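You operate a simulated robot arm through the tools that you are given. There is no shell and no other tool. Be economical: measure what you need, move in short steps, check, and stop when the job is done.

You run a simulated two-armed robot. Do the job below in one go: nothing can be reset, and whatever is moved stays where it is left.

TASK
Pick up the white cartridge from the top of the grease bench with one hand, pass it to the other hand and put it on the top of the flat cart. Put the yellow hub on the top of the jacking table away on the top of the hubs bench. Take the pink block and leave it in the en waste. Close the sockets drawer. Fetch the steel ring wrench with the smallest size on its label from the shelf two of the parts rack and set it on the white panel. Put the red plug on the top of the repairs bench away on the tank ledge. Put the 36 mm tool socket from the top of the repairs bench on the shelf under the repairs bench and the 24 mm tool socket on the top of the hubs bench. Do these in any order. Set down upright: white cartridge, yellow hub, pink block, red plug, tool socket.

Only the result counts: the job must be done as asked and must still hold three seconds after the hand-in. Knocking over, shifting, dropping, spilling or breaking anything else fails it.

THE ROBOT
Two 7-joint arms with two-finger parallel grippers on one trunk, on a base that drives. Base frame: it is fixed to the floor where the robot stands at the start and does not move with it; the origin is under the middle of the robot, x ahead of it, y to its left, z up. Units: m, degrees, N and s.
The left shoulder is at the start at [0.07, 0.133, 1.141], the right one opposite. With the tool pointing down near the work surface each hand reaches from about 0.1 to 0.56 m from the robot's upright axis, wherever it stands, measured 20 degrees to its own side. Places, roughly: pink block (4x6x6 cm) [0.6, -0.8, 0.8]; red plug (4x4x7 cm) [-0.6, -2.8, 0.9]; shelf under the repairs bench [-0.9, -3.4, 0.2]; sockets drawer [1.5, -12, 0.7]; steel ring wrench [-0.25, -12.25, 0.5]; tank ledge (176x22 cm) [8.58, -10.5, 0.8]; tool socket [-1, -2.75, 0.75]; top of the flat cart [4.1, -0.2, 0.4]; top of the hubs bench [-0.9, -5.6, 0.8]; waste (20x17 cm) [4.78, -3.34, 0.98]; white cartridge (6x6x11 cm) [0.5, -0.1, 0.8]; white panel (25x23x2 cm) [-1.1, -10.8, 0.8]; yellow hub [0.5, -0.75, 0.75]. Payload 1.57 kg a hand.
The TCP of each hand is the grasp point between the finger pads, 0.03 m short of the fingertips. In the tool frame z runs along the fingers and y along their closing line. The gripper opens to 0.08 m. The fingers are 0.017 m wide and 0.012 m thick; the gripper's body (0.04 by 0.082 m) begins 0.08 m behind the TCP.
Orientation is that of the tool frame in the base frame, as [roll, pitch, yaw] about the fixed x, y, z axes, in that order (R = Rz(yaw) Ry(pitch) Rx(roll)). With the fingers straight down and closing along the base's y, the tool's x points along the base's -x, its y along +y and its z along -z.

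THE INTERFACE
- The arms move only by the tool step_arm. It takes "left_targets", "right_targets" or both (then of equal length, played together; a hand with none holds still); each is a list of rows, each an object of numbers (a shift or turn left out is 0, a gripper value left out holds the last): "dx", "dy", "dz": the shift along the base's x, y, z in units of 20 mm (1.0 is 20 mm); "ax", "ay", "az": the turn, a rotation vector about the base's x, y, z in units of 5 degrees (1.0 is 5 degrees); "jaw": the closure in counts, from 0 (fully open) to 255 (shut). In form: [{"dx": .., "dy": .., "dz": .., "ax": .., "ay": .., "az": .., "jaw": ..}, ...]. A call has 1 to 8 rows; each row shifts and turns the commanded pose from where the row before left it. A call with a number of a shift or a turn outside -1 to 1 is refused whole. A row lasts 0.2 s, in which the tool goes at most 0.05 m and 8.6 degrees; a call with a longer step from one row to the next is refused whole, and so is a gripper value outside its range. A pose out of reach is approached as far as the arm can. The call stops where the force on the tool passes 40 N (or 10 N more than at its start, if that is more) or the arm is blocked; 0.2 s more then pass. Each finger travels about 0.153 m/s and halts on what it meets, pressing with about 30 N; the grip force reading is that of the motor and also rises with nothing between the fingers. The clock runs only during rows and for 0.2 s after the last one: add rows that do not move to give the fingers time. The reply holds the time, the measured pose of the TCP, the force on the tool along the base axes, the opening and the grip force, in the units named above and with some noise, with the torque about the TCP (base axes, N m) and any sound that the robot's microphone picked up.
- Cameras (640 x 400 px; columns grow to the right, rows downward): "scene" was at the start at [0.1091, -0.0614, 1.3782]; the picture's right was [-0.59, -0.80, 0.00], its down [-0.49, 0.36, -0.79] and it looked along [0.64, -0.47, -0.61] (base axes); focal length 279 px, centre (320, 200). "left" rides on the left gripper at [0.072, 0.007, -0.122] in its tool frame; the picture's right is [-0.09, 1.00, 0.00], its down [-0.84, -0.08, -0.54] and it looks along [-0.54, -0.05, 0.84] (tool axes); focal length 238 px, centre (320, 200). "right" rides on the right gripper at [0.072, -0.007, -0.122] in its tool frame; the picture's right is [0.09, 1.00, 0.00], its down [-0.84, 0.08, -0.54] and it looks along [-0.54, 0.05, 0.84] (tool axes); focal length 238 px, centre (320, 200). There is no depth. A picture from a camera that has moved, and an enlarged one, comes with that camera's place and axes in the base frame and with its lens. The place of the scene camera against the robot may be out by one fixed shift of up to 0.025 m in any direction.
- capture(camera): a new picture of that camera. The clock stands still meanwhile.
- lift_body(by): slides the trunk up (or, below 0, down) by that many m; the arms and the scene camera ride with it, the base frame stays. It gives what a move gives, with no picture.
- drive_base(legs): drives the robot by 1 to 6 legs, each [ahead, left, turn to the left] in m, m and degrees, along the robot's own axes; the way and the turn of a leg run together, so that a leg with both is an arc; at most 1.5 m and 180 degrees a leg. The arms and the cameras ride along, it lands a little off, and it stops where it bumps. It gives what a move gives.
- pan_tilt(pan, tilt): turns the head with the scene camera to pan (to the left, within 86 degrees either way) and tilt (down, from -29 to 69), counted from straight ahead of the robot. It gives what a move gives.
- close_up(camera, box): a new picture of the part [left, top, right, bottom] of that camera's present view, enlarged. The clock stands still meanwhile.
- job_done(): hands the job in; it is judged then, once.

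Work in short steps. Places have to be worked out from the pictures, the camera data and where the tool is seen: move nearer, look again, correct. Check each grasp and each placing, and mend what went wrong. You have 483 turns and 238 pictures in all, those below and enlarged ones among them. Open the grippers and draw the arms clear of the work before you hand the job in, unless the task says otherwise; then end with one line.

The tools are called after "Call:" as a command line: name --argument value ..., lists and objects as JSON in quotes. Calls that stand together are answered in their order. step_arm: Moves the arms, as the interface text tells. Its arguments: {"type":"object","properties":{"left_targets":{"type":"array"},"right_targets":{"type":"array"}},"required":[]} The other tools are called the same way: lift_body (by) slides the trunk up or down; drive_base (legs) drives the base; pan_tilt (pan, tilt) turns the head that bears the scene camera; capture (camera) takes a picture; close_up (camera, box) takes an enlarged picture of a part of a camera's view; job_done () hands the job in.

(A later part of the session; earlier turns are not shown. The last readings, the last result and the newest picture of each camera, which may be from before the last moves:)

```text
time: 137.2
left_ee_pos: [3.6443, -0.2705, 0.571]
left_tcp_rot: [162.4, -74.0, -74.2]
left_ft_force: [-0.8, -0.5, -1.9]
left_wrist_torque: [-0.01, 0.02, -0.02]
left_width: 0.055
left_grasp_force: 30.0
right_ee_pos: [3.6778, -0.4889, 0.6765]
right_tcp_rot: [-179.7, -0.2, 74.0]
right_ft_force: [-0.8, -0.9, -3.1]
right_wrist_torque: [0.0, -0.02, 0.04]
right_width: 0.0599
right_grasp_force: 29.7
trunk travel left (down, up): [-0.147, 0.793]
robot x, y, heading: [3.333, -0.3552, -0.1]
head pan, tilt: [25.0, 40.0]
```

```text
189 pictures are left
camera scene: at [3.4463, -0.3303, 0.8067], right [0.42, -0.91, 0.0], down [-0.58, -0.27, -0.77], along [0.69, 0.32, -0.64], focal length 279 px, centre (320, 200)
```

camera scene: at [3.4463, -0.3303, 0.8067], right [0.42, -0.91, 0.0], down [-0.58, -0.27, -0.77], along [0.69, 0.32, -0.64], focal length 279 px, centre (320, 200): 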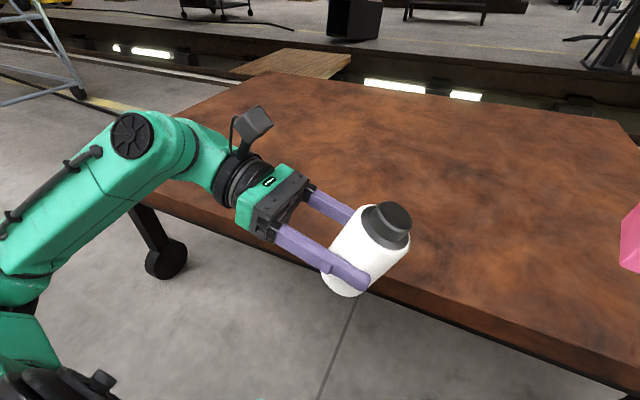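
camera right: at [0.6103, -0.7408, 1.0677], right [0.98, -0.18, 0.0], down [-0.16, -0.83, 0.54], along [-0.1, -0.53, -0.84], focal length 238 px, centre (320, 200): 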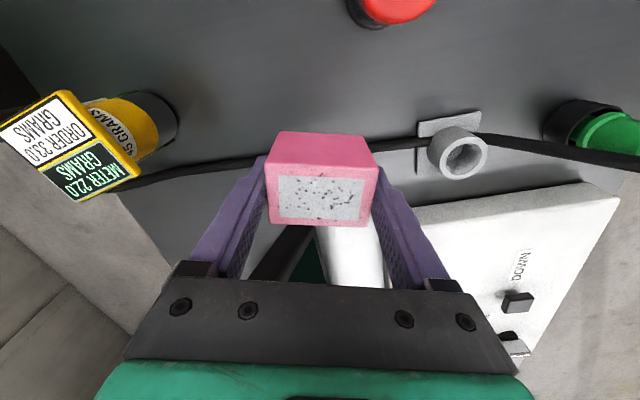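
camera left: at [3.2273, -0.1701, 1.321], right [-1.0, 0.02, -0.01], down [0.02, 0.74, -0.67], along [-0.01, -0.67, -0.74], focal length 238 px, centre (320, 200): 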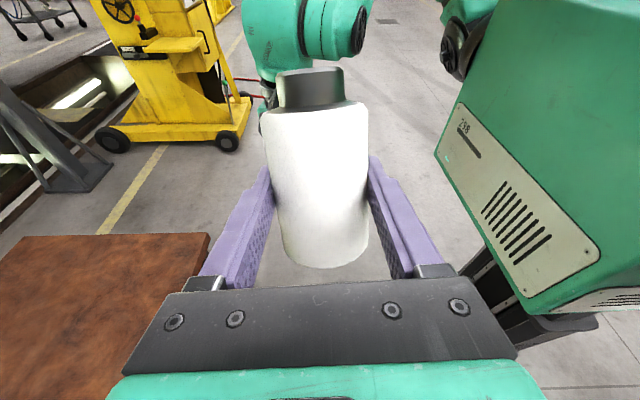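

Cart edge is at x≈3.73. Driving 0.1 m more and extending the left hand 0.11 m over the cart.

Call:
drive_base --legs '[[0.1, 0, 0]]'

Call:
step_arm --left_targets '[{"dx": 1}, {"dx": 1}, {"dx": 1}, {"dx": 1}, {"dx": 1}, {"dx": 0.5}]'

Call:
capture --camera "scene"

Call:
capture --camera "left"

```text
time: 138.4
left_ee_pos: [3.7459, -0.271, 0.5702]
left_tcp_rot: [162.3, -74.0, -74.2]
left_ft_force: [-0.1, -0.8, -2.6]
left_wrist_torque: [0.01, -0.01, 0.01]
left_width: 0.0549
left_grasp_force: 30.0
right_ee_pos: [3.7784, -0.4881, 0.6764]
right_tcp_rot: [-179.8, -0.2, 74.2]
right_ft_force: [-0.1, -0.6, -4.1]
right_wrist_torque: [-0.02, 0.0, -0.01]
right_width: 0.0597
right_grasp_force: 30.1
trunk travel left (down, up): [-0.147, 0.793]
robot x, y, heading: [3.4307, -0.3586, -0.1]
head pan, tilt: [25.0, 40.0]
```

```text
time: 139.8
left_ee_pos: [3.855, -0.2707, 0.5701]
left_tcp_rot: [162.4, -73.9, -74.3]
left_ft_force: [0.1, -0.7, -1.9]
left_wrist_torque: [0.03, -0.02, 0.0]
left_width: 0.0551
left_grasp_force: 30.1
right_ee_pos: [3.7778, -0.4889, 0.6769]
right_tcp_rot: [-179.9, -0.2, 74.1]
right_ft_force: [-0.4, -0.5, -3.0]
right_wrist_torque: [0.05, -0.01, -0.02]
right_width: 0.06
right_grasp_force: 30.1
trunk travel left (down, up): [-0.147, 0.793]
robot x, y, heading: [3.4293, -0.3517, -0.1]
head pan, tilt: [25.0, 40.0]
```

```text
188 pictures are left
camera scene: at [3.5467, -0.3304, 0.8067], right [0.42, -0.91, 0.0], down [-0.58, -0.27, -0.77], along [0.69, 0.32, -0.64], focal length 279 px, centre (320, 200)
```

scene: 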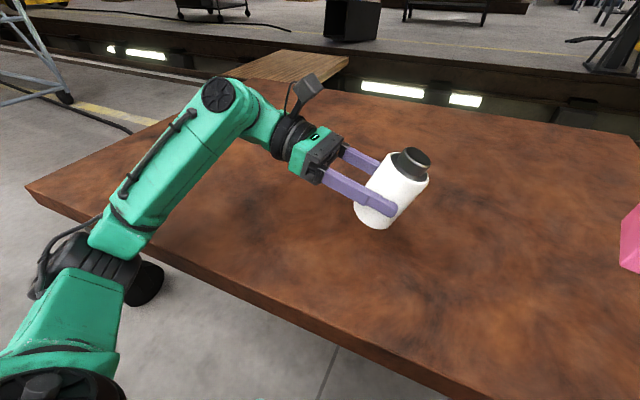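

```text
187 pictures are left
camera left: at [3.8585, -0.1738, 0.6712], right [-1.0, 0.05, -0.01], down [0.04, 0.74, -0.67], along [-0.03, -0.67, -0.74], focal length 238 px, centre (320, 200)
```

left: 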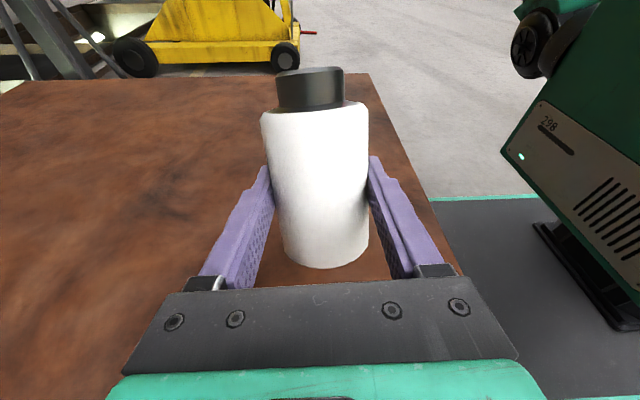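

The elbow would get close to the cart rim if the trunk lowers, so I lower with the arm itself: 0.09 m, then look.

Call:
step_arm --left_targets '[{"dz": -1}, {"dz": -1}, {"dz": -1}, {"dz": -1}, {"dz": -0.5}]'

Call:
capture --camera "scene"

```text
time: 141.0
left_ee_pos: [3.8553, -0.2709, 0.4827]
left_tcp_rot: [163.6, -74.1, -75.2]
left_ft_force: [0.7, 3.6, 21.6]
left_wrist_torque: [-0.34, -0.22, 0.06]
left_width: 0.0554
left_grasp_force: 30.3
right_ee_pos: [3.7755, -0.4891, 0.6778]
right_tcp_rot: [-180.0, -0.2, 74.0]
right_ft_force: [-0.2, 0.7, -2.9]
right_wrist_torque: [0.02, 0.02, -0.01]
right_width: 0.0596
right_grasp_force: 30.2
trunk travel left (down, up): [-0.147, 0.793]
robot x, y, heading: [3.4286, -0.3565, -0.2]
head pan, tilt: [25.0, 40.0]
```

```text
186 pictures are left
camera scene: at [3.5445, -0.3304, 0.8073], right [0.42, -0.91, 0.0], down [-0.58, -0.27, -0.77], along [0.7, 0.32, -0.64], focal length 279 px, centre (320, 200)
```

scene: 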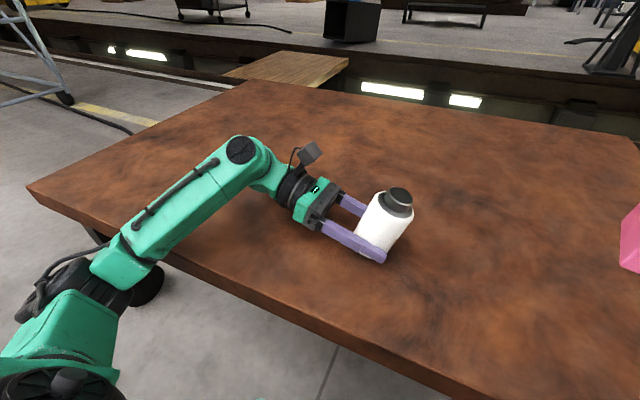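

Contact at 0.483 with 22 N up: the bottom rim touches. Checking the tilt.

Call:
capture --camera "left"

Call:
close_up --camera "scene" --box '[260, 140, 460, 300]'

```text
185 pictures are left
camera left: at [3.8571, -0.1731, 0.5834], right [-1.0, 0.04, -0.01], down [0.04, 0.74, -0.67], along [-0.02, -0.67, -0.74], focal length 238 px, centre (320, 200)
```

left: 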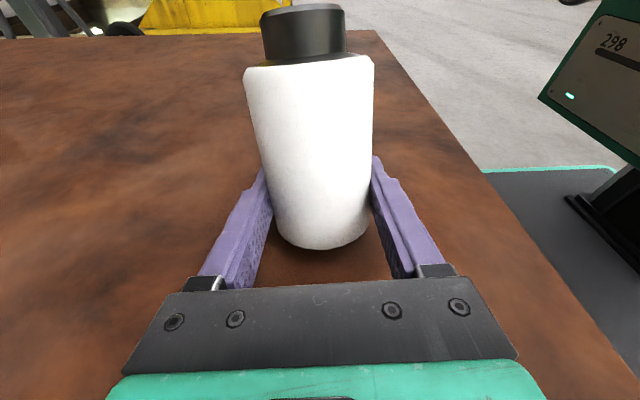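

```text
2.50 times, centred on (360, 220) of scene
camera zoom: at [3.5445, -0.3304, 0.8073], right [0.42, -0.91, 0.0], down [-0.58, -0.27, -0.77], along [0.7, 0.32, -0.64], focal length 698 px, centre (220, 150)
```

zoom: 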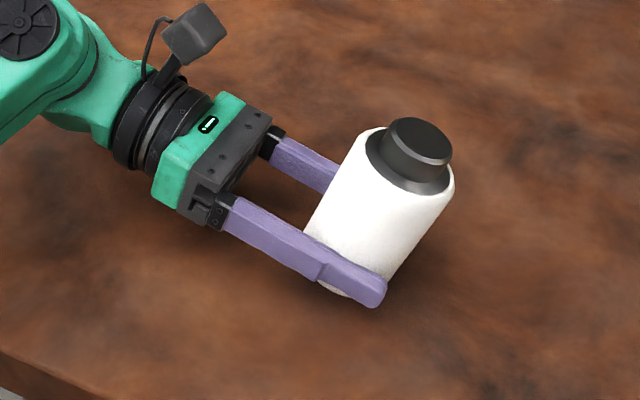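

It slid up in the pads rather than righting. I rotate the hand toward level (−15° about x) to take out most of the lean, easing up slightly first.

Call:
step_arm --left_targets '[{"dz": 0.2}, {"ax": -1}, {"ax": -1}, {"ax": -1}, {}]'

Call:
capture --camera "left"

Call:
close_up --camera "scene" --box '[260, 140, 460, 300]'

```text
time: 142.2
left_ee_pos: [3.8521, -0.2715, 0.4965]
left_tcp_rot: [113.8, -87.0, -25.7]
left_ft_force: [-0.6, 0.5, -1.8]
left_wrist_torque: [0.03, 0.0, 0.01]
left_width: 0.0552
left_grasp_force: 30.0
right_ee_pos: [3.771, -0.4933, 0.6808]
right_tcp_rot: [179.7, -0.8, 74.1]
right_ft_force: [0.0, 0.0, -3.9]
right_wrist_torque: [-0.03, 0.0, -0.01]
right_width: 0.0598
right_grasp_force: 30.2
trunk travel left (down, up): [-0.147, 0.793]
robot x, y, heading: [3.4292, -0.354, 0.1]
head pan, tilt: [25.0, 40.0]
```

```text
183 pictures are left
camera left: at [3.8527, -0.1511, 0.5699], right [-1.0, 0.03, -0.04], down [0.06, 0.56, -0.83], along [0.0, -0.83, -0.56], focal length 238 px, centre (320, 200)
```

left: 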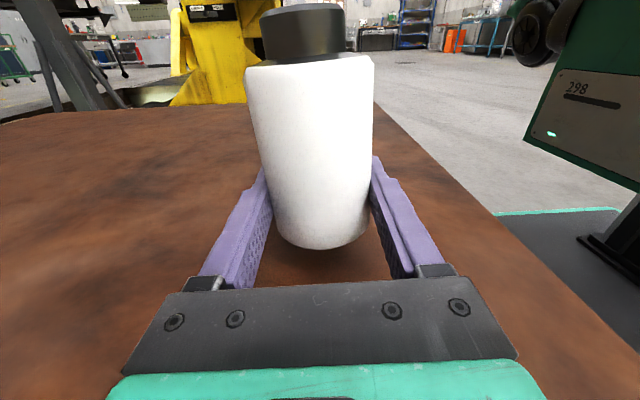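

```text
2.50 times, centred on (360, 220) of scene
camera zoom: at [3.5389, -0.3366, 0.8101], right [0.42, -0.91, 0.0], down [-0.57, -0.26, -0.77], along [0.7, 0.33, -0.63], focal length 698 px, centre (220, 150)
```

zoom: 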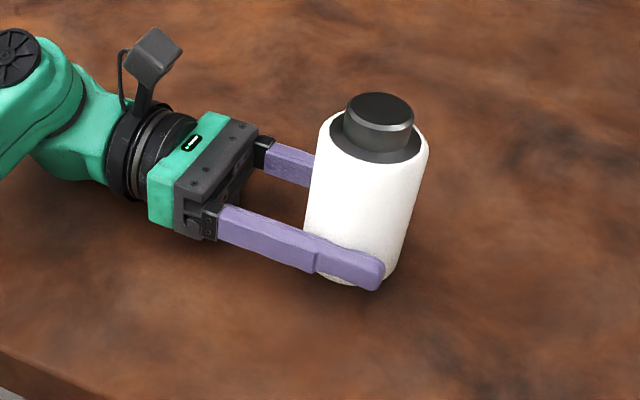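

Nearly upright now. Lowering gently to contact.

Call:
step_arm --left_targets '[{"dz": -0.3}, {"dz": -0.2}, {"dz": -0.2}, {"dz": -0.2}]'

```text
time: 143.2
left_ee_pos: [3.8525, -0.2705, 0.4896]
left_tcp_rot: [150.7, -87.6, -62.1]
left_ft_force: [0.5, -0.3, -2.1]
left_wrist_torque: [-0.01, 0.03, -0.03]
left_width: 0.0553
left_grasp_force: 29.6
right_ee_pos: [3.7688, -0.4982, 0.6824]
right_tcp_rot: [179.5, -1.5, 74.1]
right_ft_force: [-0.3, 0.3, -3.8]
right_wrist_torque: [0.01, 0.01, 0.03]
right_width: 0.0598
right_grasp_force: 29.9
trunk travel left (down, up): [-0.147, 0.793]
robot x, y, heading: [3.4295, -0.3554, 0.2]
head pan, tilt: [25.0, 40.0]
```

The head and right hand have shifted slightly as if the trunk is being tilted — perhaps the left forearm or elbow presses on the cart. Looking before going on.

Call:
capture --camera "scene"

```text
181 pictures are left
camera scene: at [3.5337, -0.3424, 0.8109], right [0.42, -0.91, -0.01], down [-0.57, -0.26, -0.78], along [0.71, 0.34, -0.62], focal length 279 px, centre (320, 200)
```

scene: 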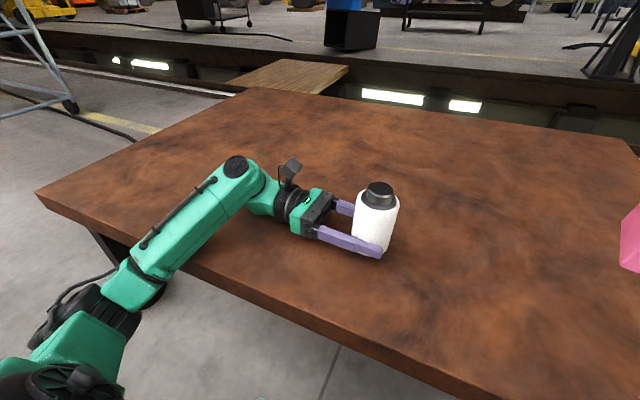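

The forearm is bearing on the cart rim. I lift the hand, raise the trunk 0.2 m so the elbow sits higher, and come down with the arm again.

Call:
step_arm --left_targets '[{"dz": 1}, {"dz": 1}]'

Call:
lift_body --by 0.2

Call:
step_arm --left_targets '[{"dz": -1}, {"dz": -1}, {"dz": -1}, {"dz": -1}, {"dz": -1}, {"dz": -1}, {"dz": -1}]'

Call:
capture --camera "scene"

```text
time: 143.8
left_ee_pos: [3.8486, -0.2748, 0.5079]
left_tcp_rot: [96.4, -85.8, -8.7]
left_ft_force: [0.7, -0.2, -2.2]
left_wrist_torque: [0.04, -0.01, -0.08]
left_width: 0.055
left_grasp_force: 30.4
right_ee_pos: [3.7709, -0.4916, 0.6783]
right_tcp_rot: [179.6, -0.5, 74.1]
right_ft_force: [0.7, 0.1, -3.6]
right_wrist_torque: [0.01, -0.03, 0.0]
right_width: 0.0598
right_grasp_force: 30.5
trunk travel left (down, up): [-0.147, 0.793]
robot x, y, heading: [3.4312, -0.3563, -0.2]
head pan, tilt: [25.0, 40.0]
```

```text
time: 145.9
left_ee_pos: [3.8545, -0.2713, 0.7078]
left_tcp_rot: [93.6, -85.7, -5.9]
left_ft_force: [0.3, -0.5, -1.8]
left_wrist_torque: [0.0, -0.04, -0.01]
left_width: 0.0553
left_grasp_force: 30.4
right_ee_pos: [3.7771, -0.4884, 0.8769]
right_tcp_rot: [-179.8, -0.2, 74.2]
right_ft_force: [-0.1, 0.1, -3.0]
right_wrist_torque: [-0.01, 0.0, -0.01]
right_width: 0.0601
right_grasp_force: 29.8
trunk travel left (down, up): [-0.347, 0.593]
robot x, y, heading: [3.4308, -0.3569, -0.0]
head pan, tilt: [25.0, 40.0]
```

```text
time: 147.5
left_ee_pos: [3.8553, -0.2719, 0.5663]
left_tcp_rot: [93.7, -85.6, -6.2]
left_ft_force: [0.4, 0.1, -1.9]
left_wrist_torque: [-0.01, 0.02, 0.0]
left_width: 0.055
left_grasp_force: 30.2
right_ee_pos: [3.7793, -0.4873, 0.8776]
right_tcp_rot: [-179.7, -0.1, 74.1]
right_ft_force: [-0.3, 0.1, -3.6]
right_wrist_torque: [-0.04, 0.0, 0.0]
right_width: 0.0599
right_grasp_force: 30.0
trunk travel left (down, up): [-0.347, 0.593]
robot x, y, heading: [3.4309, -0.3583, -0.0]
head pan, tilt: [25.0, 40.0]
```

```text
180 pictures are left
camera scene: at [3.5469, -0.3303, 1.0067], right [0.42, -0.91, 0.0], down [-0.58, -0.27, -0.77], along [0.69, 0.32, -0.64], focal length 279 px, centre (320, 200)
```

scene: 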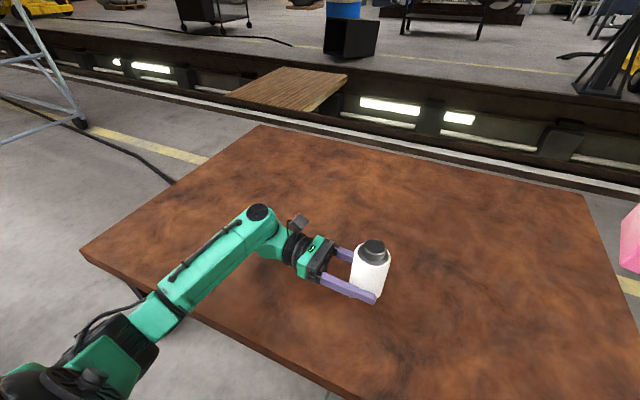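

Robot sits level again. Continuing down carefully.

Call:
step_arm --left_targets '[{"dz": -1}, {"dz": -1}, {"dz": -0.75}, {}]'

Call:
step_arm --left_targets '[{"dz": -0.4}, {"dz": -0.4}, {"dz": -0.3}, {}]'

```text
time: 148.5
left_ee_pos: [3.8558, -0.271, 0.5118]
left_tcp_rot: [93.7, -85.8, -6.0]
left_ft_force: [0.5, -0.7, -1.2]
left_wrist_torque: [0.02, 0.02, 0.01]
left_width: 0.055
left_grasp_force: 30.1
right_ee_pos: [3.7789, -0.4877, 0.8771]
right_tcp_rot: [-179.8, -0.2, 74.1]
right_ft_force: [-0.2, -0.2, -4.0]
right_wrist_torque: [-0.03, 0.01, -0.01]
right_width: 0.0598
right_grasp_force: 30.2
trunk travel left (down, up): [-0.347, 0.593]
robot x, y, heading: [3.4307, -0.3579, -0.2]
head pan, tilt: [25.0, 40.0]
```

```text
time: 149.5
left_ee_pos: [3.8548, -0.2714, 0.4911]
left_tcp_rot: [92.9, -85.9, -5.3]
left_ft_force: [-0.3, 3.4, 10.6]
left_wrist_torque: [1.08, -0.18, 0.07]
left_width: 0.055
left_grasp_force: 30.0
right_ee_pos: [3.7775, -0.4886, 0.8776]
right_tcp_rot: [-179.9, -0.2, 74.0]
right_ft_force: [-0.4, -0.5, -2.8]
right_wrist_torque: [-0.02, 0.0, 0.04]
right_width: 0.0598
right_grasp_force: 30.3
trunk travel left (down, up): [-0.347, 0.593]
robot x, y, heading: [3.4275, -0.3559, -0.1]
head pan, tilt: [25.0, 40.0]
```

Contact torque (+1.1 N m about x) suggests the gripper body rather than the cartridge touches. Zooming.

Call:
close_up --camera "scene" --box '[270, 190, 430, 320]'

Call:
capture --camera "left"

```text
3.08 times, centred on (350, 255) of scene
camera zoom: at [3.5454, -0.3306, 1.0071], right [0.42, -0.91, 0.0], down [-0.58, -0.27, -0.77], along [0.7, 0.32, -0.64], focal length 860 px, centre (228, 31)
```

zoom: 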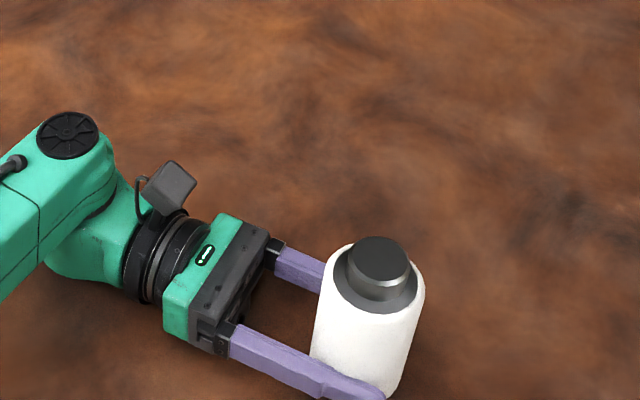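

```text
178 pictures are left
camera left: at [3.8573, -0.1508, 0.5631], right [-1.0, 0.04, -0.02], down [0.04, 0.54, -0.84], along [-0.02, -0.84, -0.55], focal length 238 px, centre (320, 200)
```

left: 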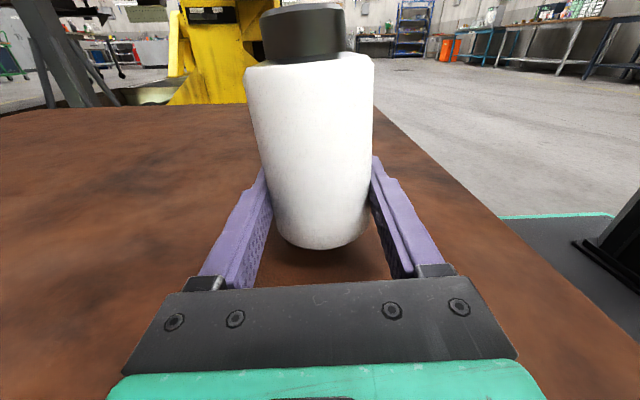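

The level hand's wrist touches first with the cartridge still ~1.4 cm up. I raise a little, tilt the hand down 6°, and lower again.

Call:
step_arm --left_targets '[{"dz": 0.5}, {"ax": 1}, {"ax": 0.4}, {"dz": -0.5}, {"dz": -0.25}, {"dz": -0.25}, {"dz": -0.25}]'

```text
time: 151.1
left_ee_pos: [3.8539, -0.2706, 0.4824]
left_tcp_rot: [152.0, -81.9, -63.9]
left_ft_force: [-2.8, 6.6, 37.7]
left_wrist_torque: [3.53, -0.57, 0.31]
left_width: 0.055
left_grasp_force: 30.2
right_ee_pos: [3.7736, -0.4895, 0.8792]
right_tcp_rot: [179.8, -0.3, 74.1]
right_ft_force: [0.0, -0.3, -3.5]
right_wrist_torque: [-0.03, -0.01, -0.04]
right_width: 0.0595
right_grasp_force: 30.0
trunk travel left (down, up): [-0.347, 0.593]
robot x, y, heading: [3.4313, -0.3573, 0.2]
head pan, tilt: [25.0, 40.0]
```

The readings put the cart top at ~0.472 and the pads at the cartridge's very bottom, so it is practically down. I level the hand again at 0.494 and check force before releasing.

Call:
step_arm --left_targets '[{"dz": 0.8}, {"ax": -1}, {"ax": -0.4}, {}]'

Call:
step_arm --left_targets '[{"dz": -0.15}, {"dz": -0.1}, {}]'

Call:
capture --camera "left"

```text
time: 152.1
left_ee_pos: [3.8542, -0.2706, 0.4918]
left_tcp_rot: [93.3, -85.8, -5.6]
left_ft_force: [-0.4, 3.2, 2.9]
left_wrist_torque: [0.52, -0.07, 0.08]
left_width: 0.0552
left_grasp_force: 30.2
right_ee_pos: [3.7771, -0.4872, 0.8759]
right_tcp_rot: [-179.8, -0.3, 74.1]
right_ft_force: [0.2, -0.3, -3.8]
right_wrist_torque: [0.0, 0.0, 0.02]
right_width: 0.0598
right_grasp_force: 30.0
trunk travel left (down, up): [-0.347, 0.593]
robot x, y, heading: [3.4312, -0.3579, -0.2]
head pan, tilt: [25.0, 40.0]
```

```text
time: 153.1
left_ee_pos: [3.855, -0.2695, 0.4915]
left_tcp_rot: [91.1, -86.5, -3.4]
left_ft_force: [-6.1, 1.3, 16.2]
left_wrist_torque: [1.68, -0.09, 0.35]
left_width: 0.0553
left_grasp_force: 30.3
right_ee_pos: [3.7757, -0.4889, 0.8781]
right_tcp_rot: [-179.9, -0.2, 74.2]
right_ft_force: [-0.4, -0.5, -3.1]
right_wrist_torque: [0.01, 0.01, 0.0]
right_width: 0.0598
right_grasp_force: 30.2
trunk travel left (down, up): [-0.347, 0.593]
robot x, y, heading: [3.4277, -0.3573, 0.3]
head pan, tilt: [25.0, 40.0]
stopped in row 3 (left hand): the force on the tool passed its limit (the readings are from after the stop); the commanded pose is now the measured one
```

```text
177 pictures are left
camera left: at [3.8563, -0.1496, 0.5629], right [-1.0, 0.04, -0.03], down [0.05, 0.54, -0.84], along [-0.02, -0.84, -0.54], focal length 238 px, centre (320, 200)
```

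left: 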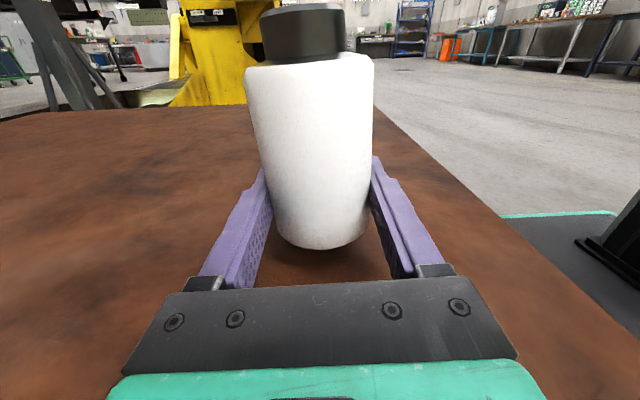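

Touching lightly. Opening the left fingers gradually.

Call:
step_arm --left_targets '[{"jaw": 85}, {"jaw": 75}, {"jaw": 68}, {"jaw": 60}, {"jaw": 50}, {"jaw": 30}, {"jaw": 0}, {}]'

Call:
capture --camera "left"

Call:
capture --camera "scene"

```text
time: 154.9
left_ee_pos: [3.8545, -0.2704, 0.4918]
left_tcp_rot: [93.3, -86.4, -5.4]
left_ft_force: [5.4, 3.7, 30.7]
left_wrist_torque: [2.73, -0.68, -0.35]
left_width: 0.0801
left_grasp_force: 0.0
right_ee_pos: [3.7749, -0.4883, 0.8783]
right_tcp_rot: [179.9, -0.4, 74.1]
right_ft_force: [0.4, 0.4, -4.0]
right_wrist_torque: [0.0, -0.02, -0.05]
right_width: 0.06
right_grasp_force: 30.1
trunk travel left (down, up): [-0.347, 0.593]
robot x, y, heading: [3.4309, -0.3539, 0.1]
head pan, tilt: [25.0, 40.0]
```

```text
176 pictures are left
camera left: at [3.8564, -0.1499, 0.5629], right [-1.0, 0.04, -0.03], down [0.05, 0.54, -0.84], along [-0.02, -0.84, -0.54], focal length 238 px, centre (320, 200)
```

left: 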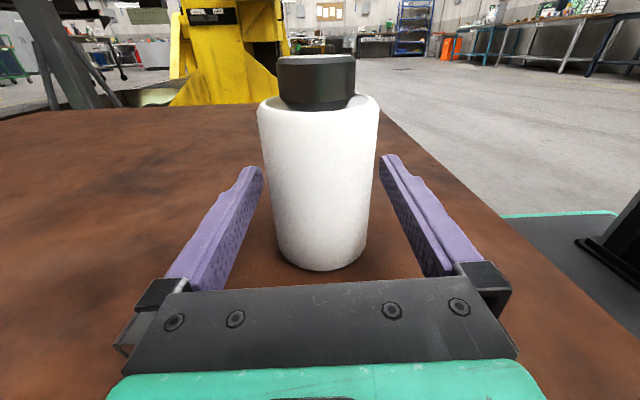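

```text
175 pictures are left
camera scene: at [3.5434, -0.3313, 1.0074], right [0.42, -0.91, 0.0], down [-0.58, -0.27, -0.77], along [0.7, 0.32, -0.64], focal length 279 px, centre (320, 200)
```

scene: 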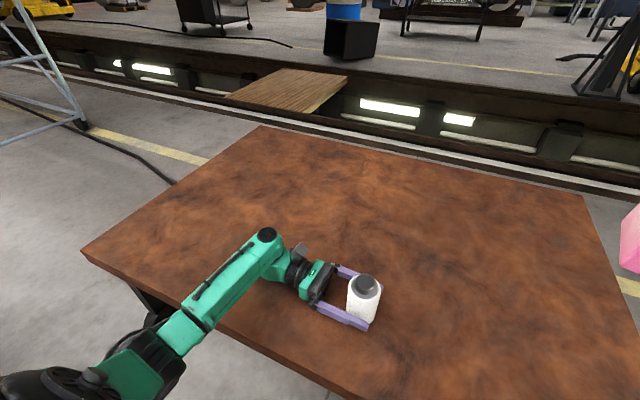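

The cartridge stands upright on the cart. Relieving the pressure and withdrawing the left hand in +y, then up.

Call:
step_arm --left_targets '[{"dz": 0.4}, {"dz": 0.4}, {"dy": 0.6}, {"dy": 1}, {"dy": 1}, {"dy": 1}, {"dy": 1}, {"dy": 1}]'

Call:
step_arm --left_targets '[{"dz": 1}, {"dz": 1}, {"dz": 1}, {"dz": 1}, {"dz": 1}, {"dz": 1}]'

Call:
capture --camera "scene"

```text
time: 156.7
left_ee_pos: [3.8545, -0.1601, 0.5048]
left_tcp_rot: [92.1, -86.1, -4.5]
left_ft_force: [0.5, -0.5, -0.6]
left_wrist_torque: [-0.01, -0.01, 0.0]
left_width: 0.08
left_grasp_force: 0.0
right_ee_pos: [3.7781, -0.4882, 0.8787]
right_tcp_rot: [-179.8, -0.2, 74.1]
right_ft_force: [0.0, -0.1, -3.6]
right_wrist_torque: [0.02, -0.02, 0.02]
right_width: 0.0596
right_grasp_force: 29.7
trunk travel left (down, up): [-0.347, 0.593]
robot x, y, heading: [3.4267, -0.3573, 0.2]
head pan, tilt: [25.0, 40.0]
```

```text
time: 158.1
left_ee_pos: [3.856, -0.1587, 0.6262]
left_tcp_rot: [92.5, -86.0, -4.6]
left_ft_force: [-0.6, -0.5, 0.1]
left_wrist_torque: [-0.01, -0.01, 0.0]
left_width: 0.0799
left_grasp_force: 0.1
right_ee_pos: [3.7765, -0.4887, 0.8776]
right_tcp_rot: [-179.7, -0.2, 74.1]
right_ft_force: [-0.4, -0.3, -4.2]
right_wrist_torque: [0.0, 0.0, 0.03]
right_width: 0.06
right_grasp_force: 30.1
trunk travel left (down, up): [-0.347, 0.593]
robot x, y, heading: [3.4318, -0.3571, 0.2]
head pan, tilt: [25.0, 40.0]
```

```text
174 pictures are left
camera scene: at [3.5463, -0.3303, 1.0068], right [0.42, -0.91, 0.0], down [-0.58, -0.27, -0.77], along [0.69, 0.32, -0.64], focal length 279 px, centre (320, 200)
```

scene: 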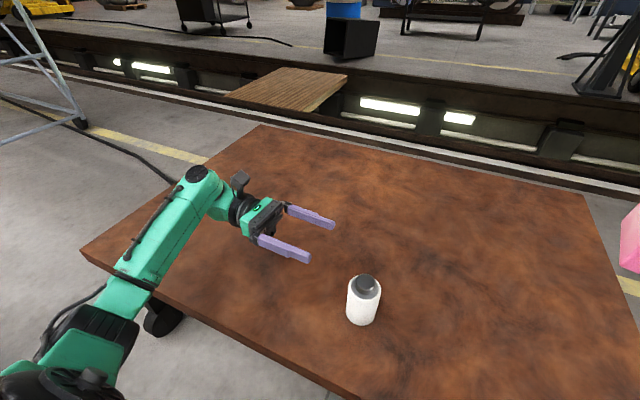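

Cartridge is done. Raising the trunk, tucking the left hand, and backing off to head for the waste.

Call:
lift_body --by 0.4

Call:
drive_base --legs '[[-0.5, 0, 0], [0, -1.4, 0], [0, -1.4, 0]]'

Call:
pan_tilt --pan -5 --tilt 20

Call:
capture --camera "scene"

```text
time: 161.9
left_ee_pos: [3.8574, -0.1578, 1.0254]
left_tcp_rot: [92.5, -86.1, -4.8]
left_ft_force: [0.5, -0.6, 0.9]
left_wrist_torque: [0.04, 0.02, 0.03]
left_width: 0.08
left_grasp_force: 0.0
right_ee_pos: [3.7785, -0.4892, 1.2763]
right_tcp_rot: [-179.8, -0.2, 74.0]
right_ft_force: [-0.4, -0.7, -2.8]
right_wrist_torque: [0.01, 0.01, 0.03]
right_width: 0.0598
right_grasp_force: 29.7
trunk travel left (down, up): [-0.747, 0.193]
robot x, y, heading: [3.4307, -0.3575, 0.3]
head pan, tilt: [25.0, 40.0]
```

```text
time: 178.2
left_ee_pos: [3.3509, -3.0009, 1.0253]
left_tcp_rot: [92.2, -86.1, -5.5]
left_ft_force: [0.5, 0.5, -0.1]
left_wrist_torque: [0.04, -0.01, 0.01]
left_width: 0.0801
left_grasp_force: 0.1
right_ee_pos: [3.2675, -3.3303, 1.2773]
right_tcp_rot: [-179.8, 0.0, 73.1]
right_ft_force: [0.8, 0.7, -3.4]
right_wrist_torque: [0.0, -0.01, 0.03]
right_width: 0.0598
right_grasp_force: 29.9
trunk travel left (down, up): [-0.747, 0.193]
robot x, y, heading: [2.919, -3.1936, -1.3]
head pan, tilt: [25.0, 40.0]
```

```text
time: 179.2
left_ee_pos: [3.3502, -3.0024, 1.0265]
left_tcp_rot: [92.4, -86.1, -5.6]
left_ft_force: [0.8, 0.2, 0.5]
left_wrist_torque: [-0.01, -0.02, -0.01]
left_width: 0.0801
left_grasp_force: 0.1
right_ee_pos: [3.268, -3.3301, 1.2762]
right_tcp_rot: [-179.8, -0.2, 73.1]
right_ft_force: [-0.2, 0.0, -3.9]
right_wrist_torque: [-0.02, -0.01, -0.01]
right_width: 0.0596
right_grasp_force: 29.8
trunk travel left (down, up): [-0.747, 0.193]
robot x, y, heading: [2.92, -3.1903, -1.5]
head pan, tilt: [-5.0, 20.0]
```

```text
173 pictures are left
camera scene: at [3.0532, -3.2128, 1.4381], right [-0.1, -0.99, 0.0], down [-0.34, 0.04, -0.94], along [0.93, -0.1, -0.34], focal length 279 px, centre (320, 200)
```

scene: 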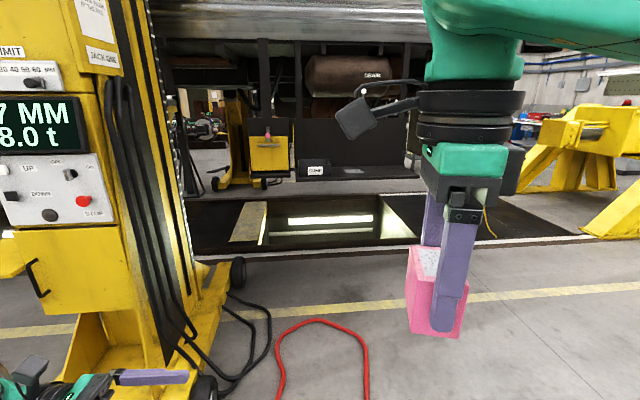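

The box on the hanging tray lines up with the given waste position. Zooming to read its label.

Call:
close_up --camera "scene" --box '[240, 100, 420, 200]'

```text
3.56 times, centred on (330, 150) of scene
camera zoom: at [3.0532, -3.2128, 1.4381], right [-0.1, -0.99, 0.0], down [-0.34, 0.04, -0.94], along [0.93, -0.1, -0.34], focal length 993 px, centre (284, 378)
```

zoom: 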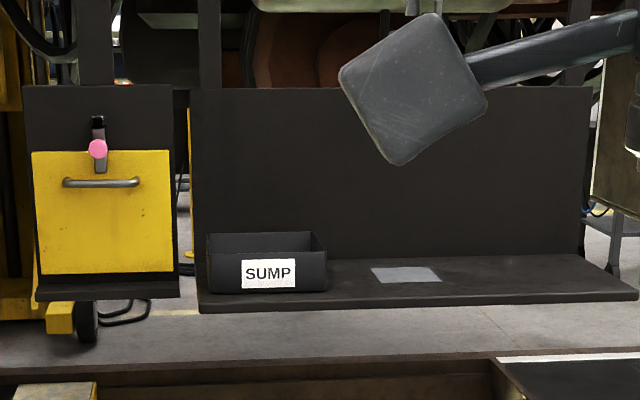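

Label reads SUMP but it is the box at the given waste place (4.75,-3.36). I drive toward it, keeping right of the jack.

Call:
drive_base --legs '[[0.7, -0.1, 1.5]]'

Call:
pan_tilt --pan 0 --tilt 35

Call:
capture --camera "scene"

```text
time: 183.0
left_ee_pos: [4.0422, -3.1069, 1.0269]
left_tcp_rot: [92.5, -86.1, -5.1]
left_ft_force: [0.2, 0.2, -0.8]
left_wrist_torque: [-0.02, 0.03, 0.0]
left_width: 0.0799
left_grasp_force: 0.0
right_ee_pos: [3.9618, -3.4372, 1.2775]
right_tcp_rot: [-179.9, -0.3, 73.8]
right_ft_force: [0.0, 0.4, -4.0]
right_wrist_torque: [0.0, -0.02, 0.0]
right_width: 0.0599
right_grasp_force: 30.2
trunk travel left (down, up): [-0.747, 0.193]
robot x, y, heading: [3.6146, -3.3024, -0.3]
head pan, tilt: [-5.0, 20.0]
```

```text
time: 183.8
left_ee_pos: [4.0425, -3.1071, 1.0263]
left_tcp_rot: [92.5, -86.1, -5.2]
left_ft_force: [-0.3, -0.1, -0.5]
left_wrist_torque: [0.0, 0.0, -0.01]
left_width: 0.0797
left_grasp_force: 0.1
right_ee_pos: [3.9627, -3.4364, 1.2767]
right_tcp_rot: [-179.7, -0.1, 73.6]
right_ft_force: [0.3, 1.0, -4.2]
right_wrist_torque: [0.01, 0.0, 0.03]
right_width: 0.0599
right_grasp_force: 30.2
trunk travel left (down, up): [-0.747, 0.193]
robot x, y, heading: [3.6141, -3.3003, -0.2]
head pan, tilt: [0.0, 35.0]
```

```text
171 pictures are left
camera scene: at [3.7432, -3.313, 1.4143], right [-0.01, -1.0, 0.0], down [-0.57, 0.01, -0.82], along [0.82, -0.01, -0.57], focal length 279 px, centre (320, 200)
```

scene: 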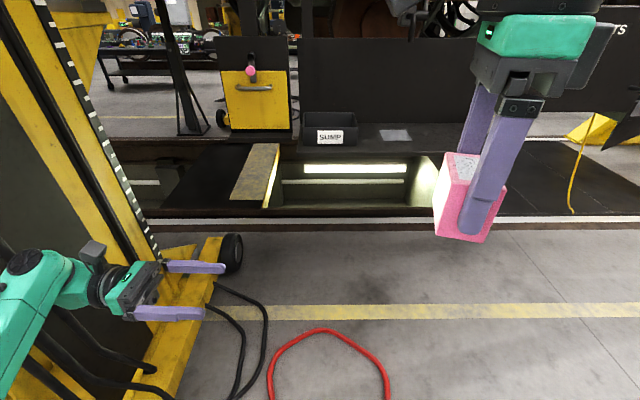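

The left hand must not run into the cabinets; I pull it back toward the body and raise it.

Call:
step_arm --left_targets '[{"dx": -1}, {"dx": -1}, {"dx": -1}, {"dx": -1, "dz": 1}, {"dx": -1, "dz": 1}, {"dx": -1, "dz": 1}, {"dx": -1, "dz": 1}, {"dx": -1, "dz": 1}]'

Call:
capture --camera "scene"

```text
time: 185.6
left_ee_pos: [3.8827, -3.1086, 1.1251]
left_tcp_rot: [92.9, -86.1, -5.6]
left_ft_force: [0.8, 0.6, -0.2]
left_wrist_torque: [0.04, -0.02, 0.0]
left_width: 0.0801
left_grasp_force: 0.1
right_ee_pos: [3.9608, -3.4367, 1.2775]
right_tcp_rot: [-179.9, -0.1, 73.6]
right_ft_force: [-0.3, -1.0, -4.0]
right_wrist_torque: [-0.02, 0.0, 0.0]
right_width: 0.0596
right_grasp_force: 29.9
trunk travel left (down, up): [-0.747, 0.193]
robot x, y, heading: [3.6167, -3.3001, -0.4]
head pan, tilt: [0.0, 35.0]
```

```text
170 pictures are left
camera scene: at [3.7417, -3.3133, 1.4144], right [-0.01, -1.0, 0.0], down [-0.57, 0.01, -0.82], along [0.82, -0.01, -0.57], focal length 279 px, centre (320, 200)
```

scene: 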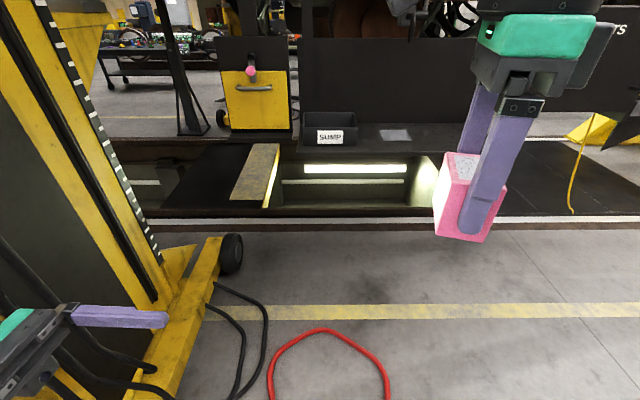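

Driving ahead 0.5 m toward the tray, then another look.

Call:
drive_base --legs '[[0.5, -0.03, 0.3]]'

Call:
capture --camera "scene"

```text
time: 188.5
left_ee_pos: [4.38, -3.141, 1.1275]
left_tcp_rot: [92.5, -86.1, -5.2]
left_ft_force: [-0.1, -0.5, -1.1]
left_wrist_torque: [0.01, -0.01, 0.01]
left_width: 0.0798
left_grasp_force: 0.1
right_ee_pos: [4.4584, -3.47, 1.2773]
right_tcp_rot: [-179.9, -0.1, 73.7]
right_ft_force: [0.4, 0.2, -4.7]
right_wrist_torque: [0.01, 0.03, 0.01]
right_width: 0.0598
right_grasp_force: 29.9
trunk travel left (down, up): [-0.747, 0.193]
robot x, y, heading: [4.1111, -3.3372, -0.8]
head pan, tilt: [0.0, 35.0]
```

```text
169 pictures are left
camera scene: at [4.2386, -3.347, 1.4144], right [-0.01, -1.0, 0.0], down [-0.57, 0.0, -0.82], along [0.82, -0.01, -0.57], focal length 279 px, centre (320, 200)
```

scene: 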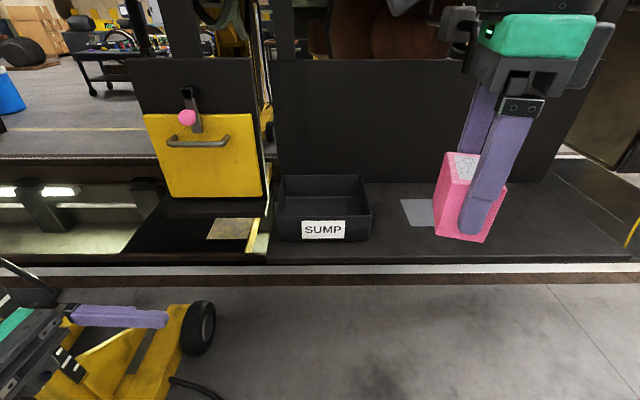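

The box opening is centred near (4.79,-3.36), rim ~1.05. Driving 0.2 m closer and moving the block over it.

Call:
drive_base --legs '[[0.2, 0, 0.8]]'

Call:
step_arm --right_targets '[{"dx": 1, "dy": 0.8}, {"dx": 1, "dy": 0.8}, {"dx": 1, "dy": 0.8}, {"dx": 1, "dy": 0.8}, {"dx": 1, "dy": 0.8}, {"dx": 0.5, "dz": -0.5}]'

Call:
capture --camera "right"

Call:
capture --camera "scene"

```text
time: 190.1
left_ee_pos: [4.5752, -3.1385, 1.1266]
left_tcp_rot: [92.6, -86.2, -4.5]
left_ft_force: [0.6, -0.7, 0.6]
left_wrist_torque: [0.0, 0.02, -0.05]
left_width: 0.0799
left_grasp_force: 0.1
right_ee_pos: [4.6588, -3.4664, 1.2775]
right_tcp_rot: [-179.9, -0.2, 74.5]
right_ft_force: [-0.5, -0.7, -4.1]
right_wrist_torque: [0.01, -0.01, 0.0]
right_width: 0.0598
right_grasp_force: 30.4
trunk travel left (down, up): [-0.747, 0.193]
robot x, y, heading: [4.3086, -3.3354, 0.1]
head pan, tilt: [0.0, 35.0]
```

```text
time: 191.5
left_ee_pos: [4.5751, -3.139, 1.126]
left_tcp_rot: [92.6, -85.9, -4.4]
left_ft_force: [0.4, 0.4, -0.4]
left_wrist_torque: [-0.01, 0.04, 0.0]
left_width: 0.0799
left_grasp_force: 0.1
right_ee_pos: [4.725, -3.4418, 1.2348]
right_tcp_rot: [-179.7, -0.2, 74.6]
right_ft_force: [0.1, 0.1, -4.0]
right_wrist_torque: [0.03, -0.01, 0.01]
right_width: 0.0598
right_grasp_force: 29.6
right hand out of reach, approached as far as the arm can: row 2, 3, 4, 5
trunk travel left (down, up): [-0.747, 0.193]
robot x, y, heading: [4.3112, -3.3379, 0.1]
head pan, tilt: [0.0, 35.0]
```

```text
168 pictures are left
camera right: at [4.7375, -3.3709, 1.3593], right [0.98, -0.18, 0.0], down [-0.15, -0.83, 0.54], along [-0.1, -0.53, -0.84], focal length 238 px, centre (320, 200)
```

right: 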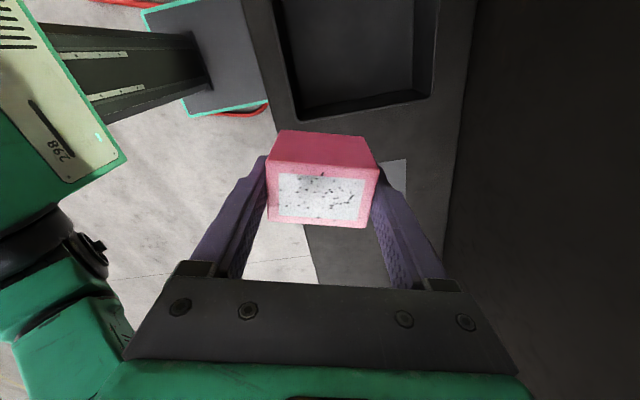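

```text
167 pictures are left
camera scene: at [4.4396, -3.3456, 1.4142], right [0.01, -1.0, 0.0], down [-0.57, 0.0, -0.82], along [0.82, 0.0, -0.57], focal length 279 px, centre (320, 200)
```

scene: 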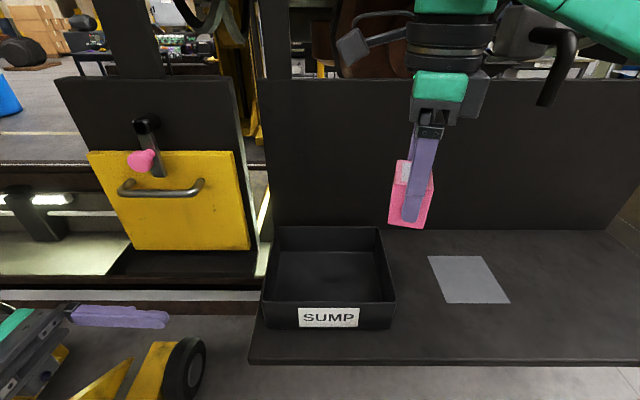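

The box centre is (4.782,-3.35) by the wrist view. I raise the trunk 0.15 m for reach, then bring the block over the box.

Call:
lift_body --by 0.15

Call:
step_arm --right_targets '[{"dz": -1}, {"dz": -1}, {"dz": -1}, {"dz": -1}, {"dz": -1}, {"dz": -1}, {"dz": -1}, {"dz": -1}]'

Call:
step_arm --right_targets '[{"dy": 1, "dx": 0.5}, {"dy": 1, "dx": 0.5}, {"dy": 1, "dx": 0.5}, {"dy": 1, "dx": 0.5}, {"dy": 0.6, "dx": 0.4}, {"dx": 0.4}, {}]'

Call:
capture --camera "right"

```text
time: 193.2
left_ee_pos: [4.5761, -3.1376, 1.2763]
left_tcp_rot: [92.4, -86.1, -4.4]
left_ft_force: [-0.6, -0.5, 1.0]
left_wrist_torque: [0.02, 0.0, -0.02]
left_width: 0.0802
left_grasp_force: 0.0
right_ee_pos: [4.7242, -3.4407, 1.3871]
right_tcp_rot: [-179.8, -0.2, 74.6]
right_ft_force: [-0.7, 0.0, -3.1]
right_wrist_torque: [0.02, 0.01, -0.03]
right_width: 0.0598
right_grasp_force: 30.2
trunk travel left (down, up): [-0.897, 0.043]
robot x, y, heading: [4.3098, -3.3357, 0.3]
head pan, tilt: [0.0, 35.0]
```

```text
time: 195.0
left_ee_pos: [4.5759, -3.1383, 1.276]
left_tcp_rot: [92.4, -86.1, -4.4]
left_ft_force: [0.7, 0.1, -0.6]
left_wrist_torque: [-0.01, -0.02, 0.04]
left_width: 0.0801
left_grasp_force: 0.1
right_ee_pos: [4.727, -3.4419, 1.2261]
right_tcp_rot: [-179.8, -0.2, 74.6]
right_ft_force: [-0.4, 1.1, -3.6]
right_wrist_torque: [0.04, 0.0, 0.01]
right_width: 0.0595
right_grasp_force: 30.1
trunk travel left (down, up): [-0.897, 0.043]
robot x, y, heading: [4.315, -3.3361, 0.4]
head pan, tilt: [0.0, 35.0]
```

```text
time: 196.6
left_ee_pos: [4.5767, -3.1382, 1.2757]
left_tcp_rot: [92.4, -86.1, -4.2]
left_ft_force: [-0.4, -0.6, -0.5]
left_wrist_torque: [0.0, 0.01, 0.02]
left_width: 0.0799
left_grasp_force: 0.0
right_ee_pos: [4.7759, -3.4167, 1.2282]
right_tcp_rot: [-179.8, -0.2, 74.7]
right_ft_force: [0.7, 0.5, -3.9]
right_wrist_torque: [-0.02, 0.0, 0.02]
right_width: 0.0597
right_grasp_force: 30.1
right hand out of reach, approached as far as the arm can: row 2, 3, 4, 5
trunk travel left (down, up): [-0.897, 0.043]
robot x, y, heading: [4.3128, -3.3345, 0.3]
head pan, tilt: [0.0, 35.0]
```

```text
166 pictures are left
camera right: at [4.7889, -3.3464, 1.351], right [0.98, -0.17, 0.0], down [-0.15, -0.83, 0.54], along [-0.1, -0.53, -0.84], focal length 238 px, centre (320, 200)
```

right: 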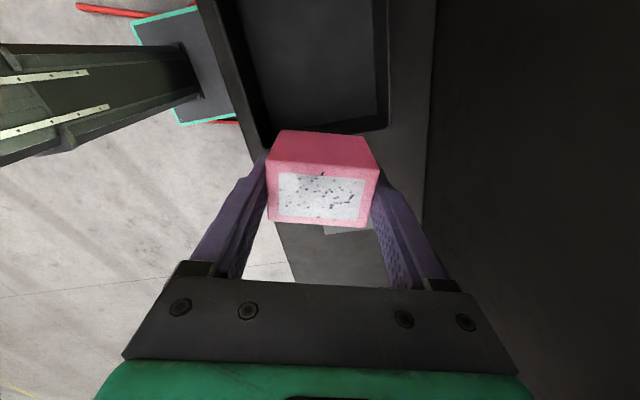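

Hand is .067 short in y; I shift the base left by that much.

Call:
drive_base --legs '[[0.0, 0.067, 0]]'

Call:
capture --camera "right"

```text
time: 197.6
left_ee_pos: [4.5762, -3.0807, 1.2769]
left_tcp_rot: [99.0, -85.9, -11.0]
left_ft_force: [0.1, -1.5, 1.3]
left_wrist_torque: [0.0, -0.04, -0.02]
left_width: 0.0798
left_grasp_force: 0.1
right_ee_pos: [4.7764, -3.3605, 1.2262]
right_tcp_rot: [-179.7, -0.7, 74.6]
right_ft_force: [0.5, -1.6, -4.1]
right_wrist_torque: [0.03, 0.03, 0.0]
right_width: 0.0601
right_grasp_force: 30.5
trunk travel left (down, up): [-0.897, 0.043]
robot x, y, heading: [4.3107, -3.272, 0.3]
head pan, tilt: [0.0, 35.0]
```

```text
165 pictures are left
camera right: at [4.7887, -3.2904, 1.3508], right [0.98, -0.18, 0.0], down [-0.15, -0.83, 0.53], along [-0.1, -0.52, -0.85], focal length 238 px, centre (320, 200)
```

right: 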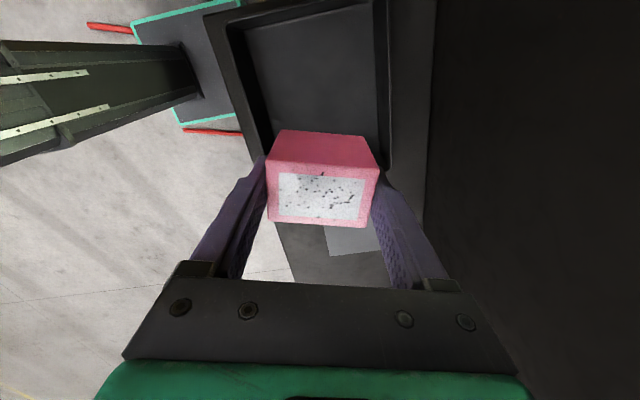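

Block is above the box interior. Lowering with the trunk in two steps.

Call:
step_arm --right_targets '[{"dx": 0.3, "dy": 0.2}, {}]'

Call:
lift_body --by -0.15

Call:
capture --camera "right"

Call:
capture --camera "scene"

```text
time: 198.2
left_ee_pos: [4.5757, -3.0765, 1.2778]
left_tcp_rot: [95.1, -86.1, -7.0]
left_ft_force: [-0.7, -0.4, 0.2]
left_wrist_torque: [0.04, 0.0, -0.01]
left_width: 0.08
left_grasp_force: 0.1
right_ee_pos: [4.7769, -3.3554, 1.2274]
right_tcp_rot: [-179.8, -0.5, 74.5]
right_ft_force: [0.3, -0.8, -3.9]
right_wrist_torque: [0.02, 0.01, 0.04]
right_width: 0.0599
right_grasp_force: 29.7
right hand out of reach, approached as far as the arm can: row 1
trunk travel left (down, up): [-0.897, 0.043]
robot x, y, heading: [4.3107, -3.2696, 0.0]
head pan, tilt: [0.0, 35.0]
```

```text
time: 200.0
left_ee_pos: [4.5764, -3.0721, 1.1258]
left_tcp_rot: [92.6, -86.2, -4.6]
left_ft_force: [0.2, 0.0, -0.2]
left_wrist_torque: [0.01, 0.02, 0.02]
left_width: 0.0799
left_grasp_force: 0.0
right_ee_pos: [4.7761, -3.3512, 1.0775]
right_tcp_rot: [-179.9, -0.4, 74.6]
right_ft_force: [0.7, -0.6, -3.3]
right_wrist_torque: [0.02, 0.02, 0.01]
right_width: 0.0597
right_grasp_force: 29.8
trunk travel left (down, up): [-0.747, 0.193]
robot x, y, heading: [4.314, -3.2689, 0.2]
head pan, tilt: [0.0, 35.0]
```

```text
164 pictures are left
camera right: at [4.7884, -3.2806, 1.201], right [0.98, -0.18, 0.0], down [-0.15, -0.83, 0.54], along [-0.1, -0.53, -0.84], focal length 238 px, centre (320, 200)
```

right: 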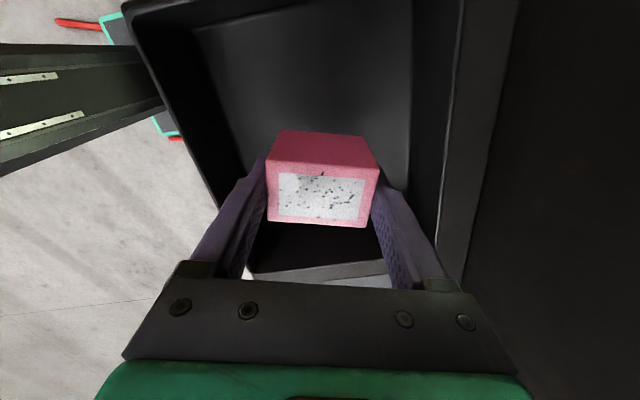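

```text
163 pictures are left
camera scene: at [4.4385, -3.279, 1.4143], right [0.0, -1.0, 0.0], down [-0.57, 0.0, -0.82], along [0.82, 0.0, -0.57], focal length 279 px, centre (320, 200)
```

scene: 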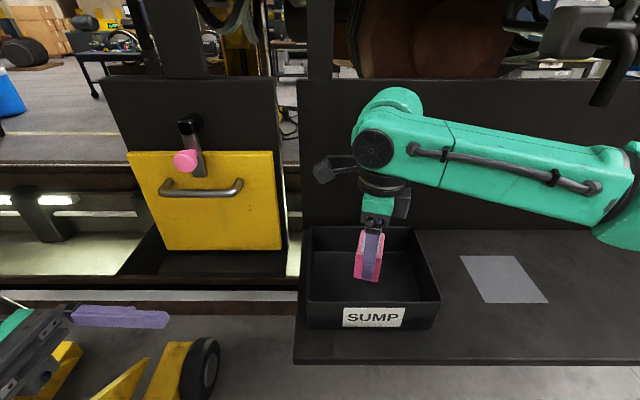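

Descending inside the box with the arm, watching the force.

Call:
step_arm --right_targets '[{"dz": -1}, {"dz": -1}, {"dz": -0.4}, {"dz": -0.4}, {"dz": -0.4}, {"dz": -0.4}]'

```text
time: 201.3
left_ee_pos: [4.5723, -3.0711, 1.1264]
left_tcp_rot: [92.3, -86.2, -4.4]
left_ft_force: [-0.3, 0.1, 0.8]
left_wrist_torque: [-0.01, -0.02, -0.01]
left_width: 0.0797
left_grasp_force: 0.0
right_ee_pos: [4.7741, -3.3524, 1.0153]
right_tcp_rot: [179.7, -0.6, 74.6]
right_ft_force: [-8.8, -0.2, 15.6]
right_wrist_torque: [-0.1, 0.94, -0.02]
right_width: 0.0597
right_grasp_force: 30.3
trunk travel left (down, up): [-0.747, 0.193]
robot x, y, heading: [4.3122, -3.2687, 0.3]
head pan, tilt: [0.0, 35.0]
stopped in row 6 (right hand): the force on the tool passed its limit (the readings are from after the stop); the commanded pose is now the measured one
```

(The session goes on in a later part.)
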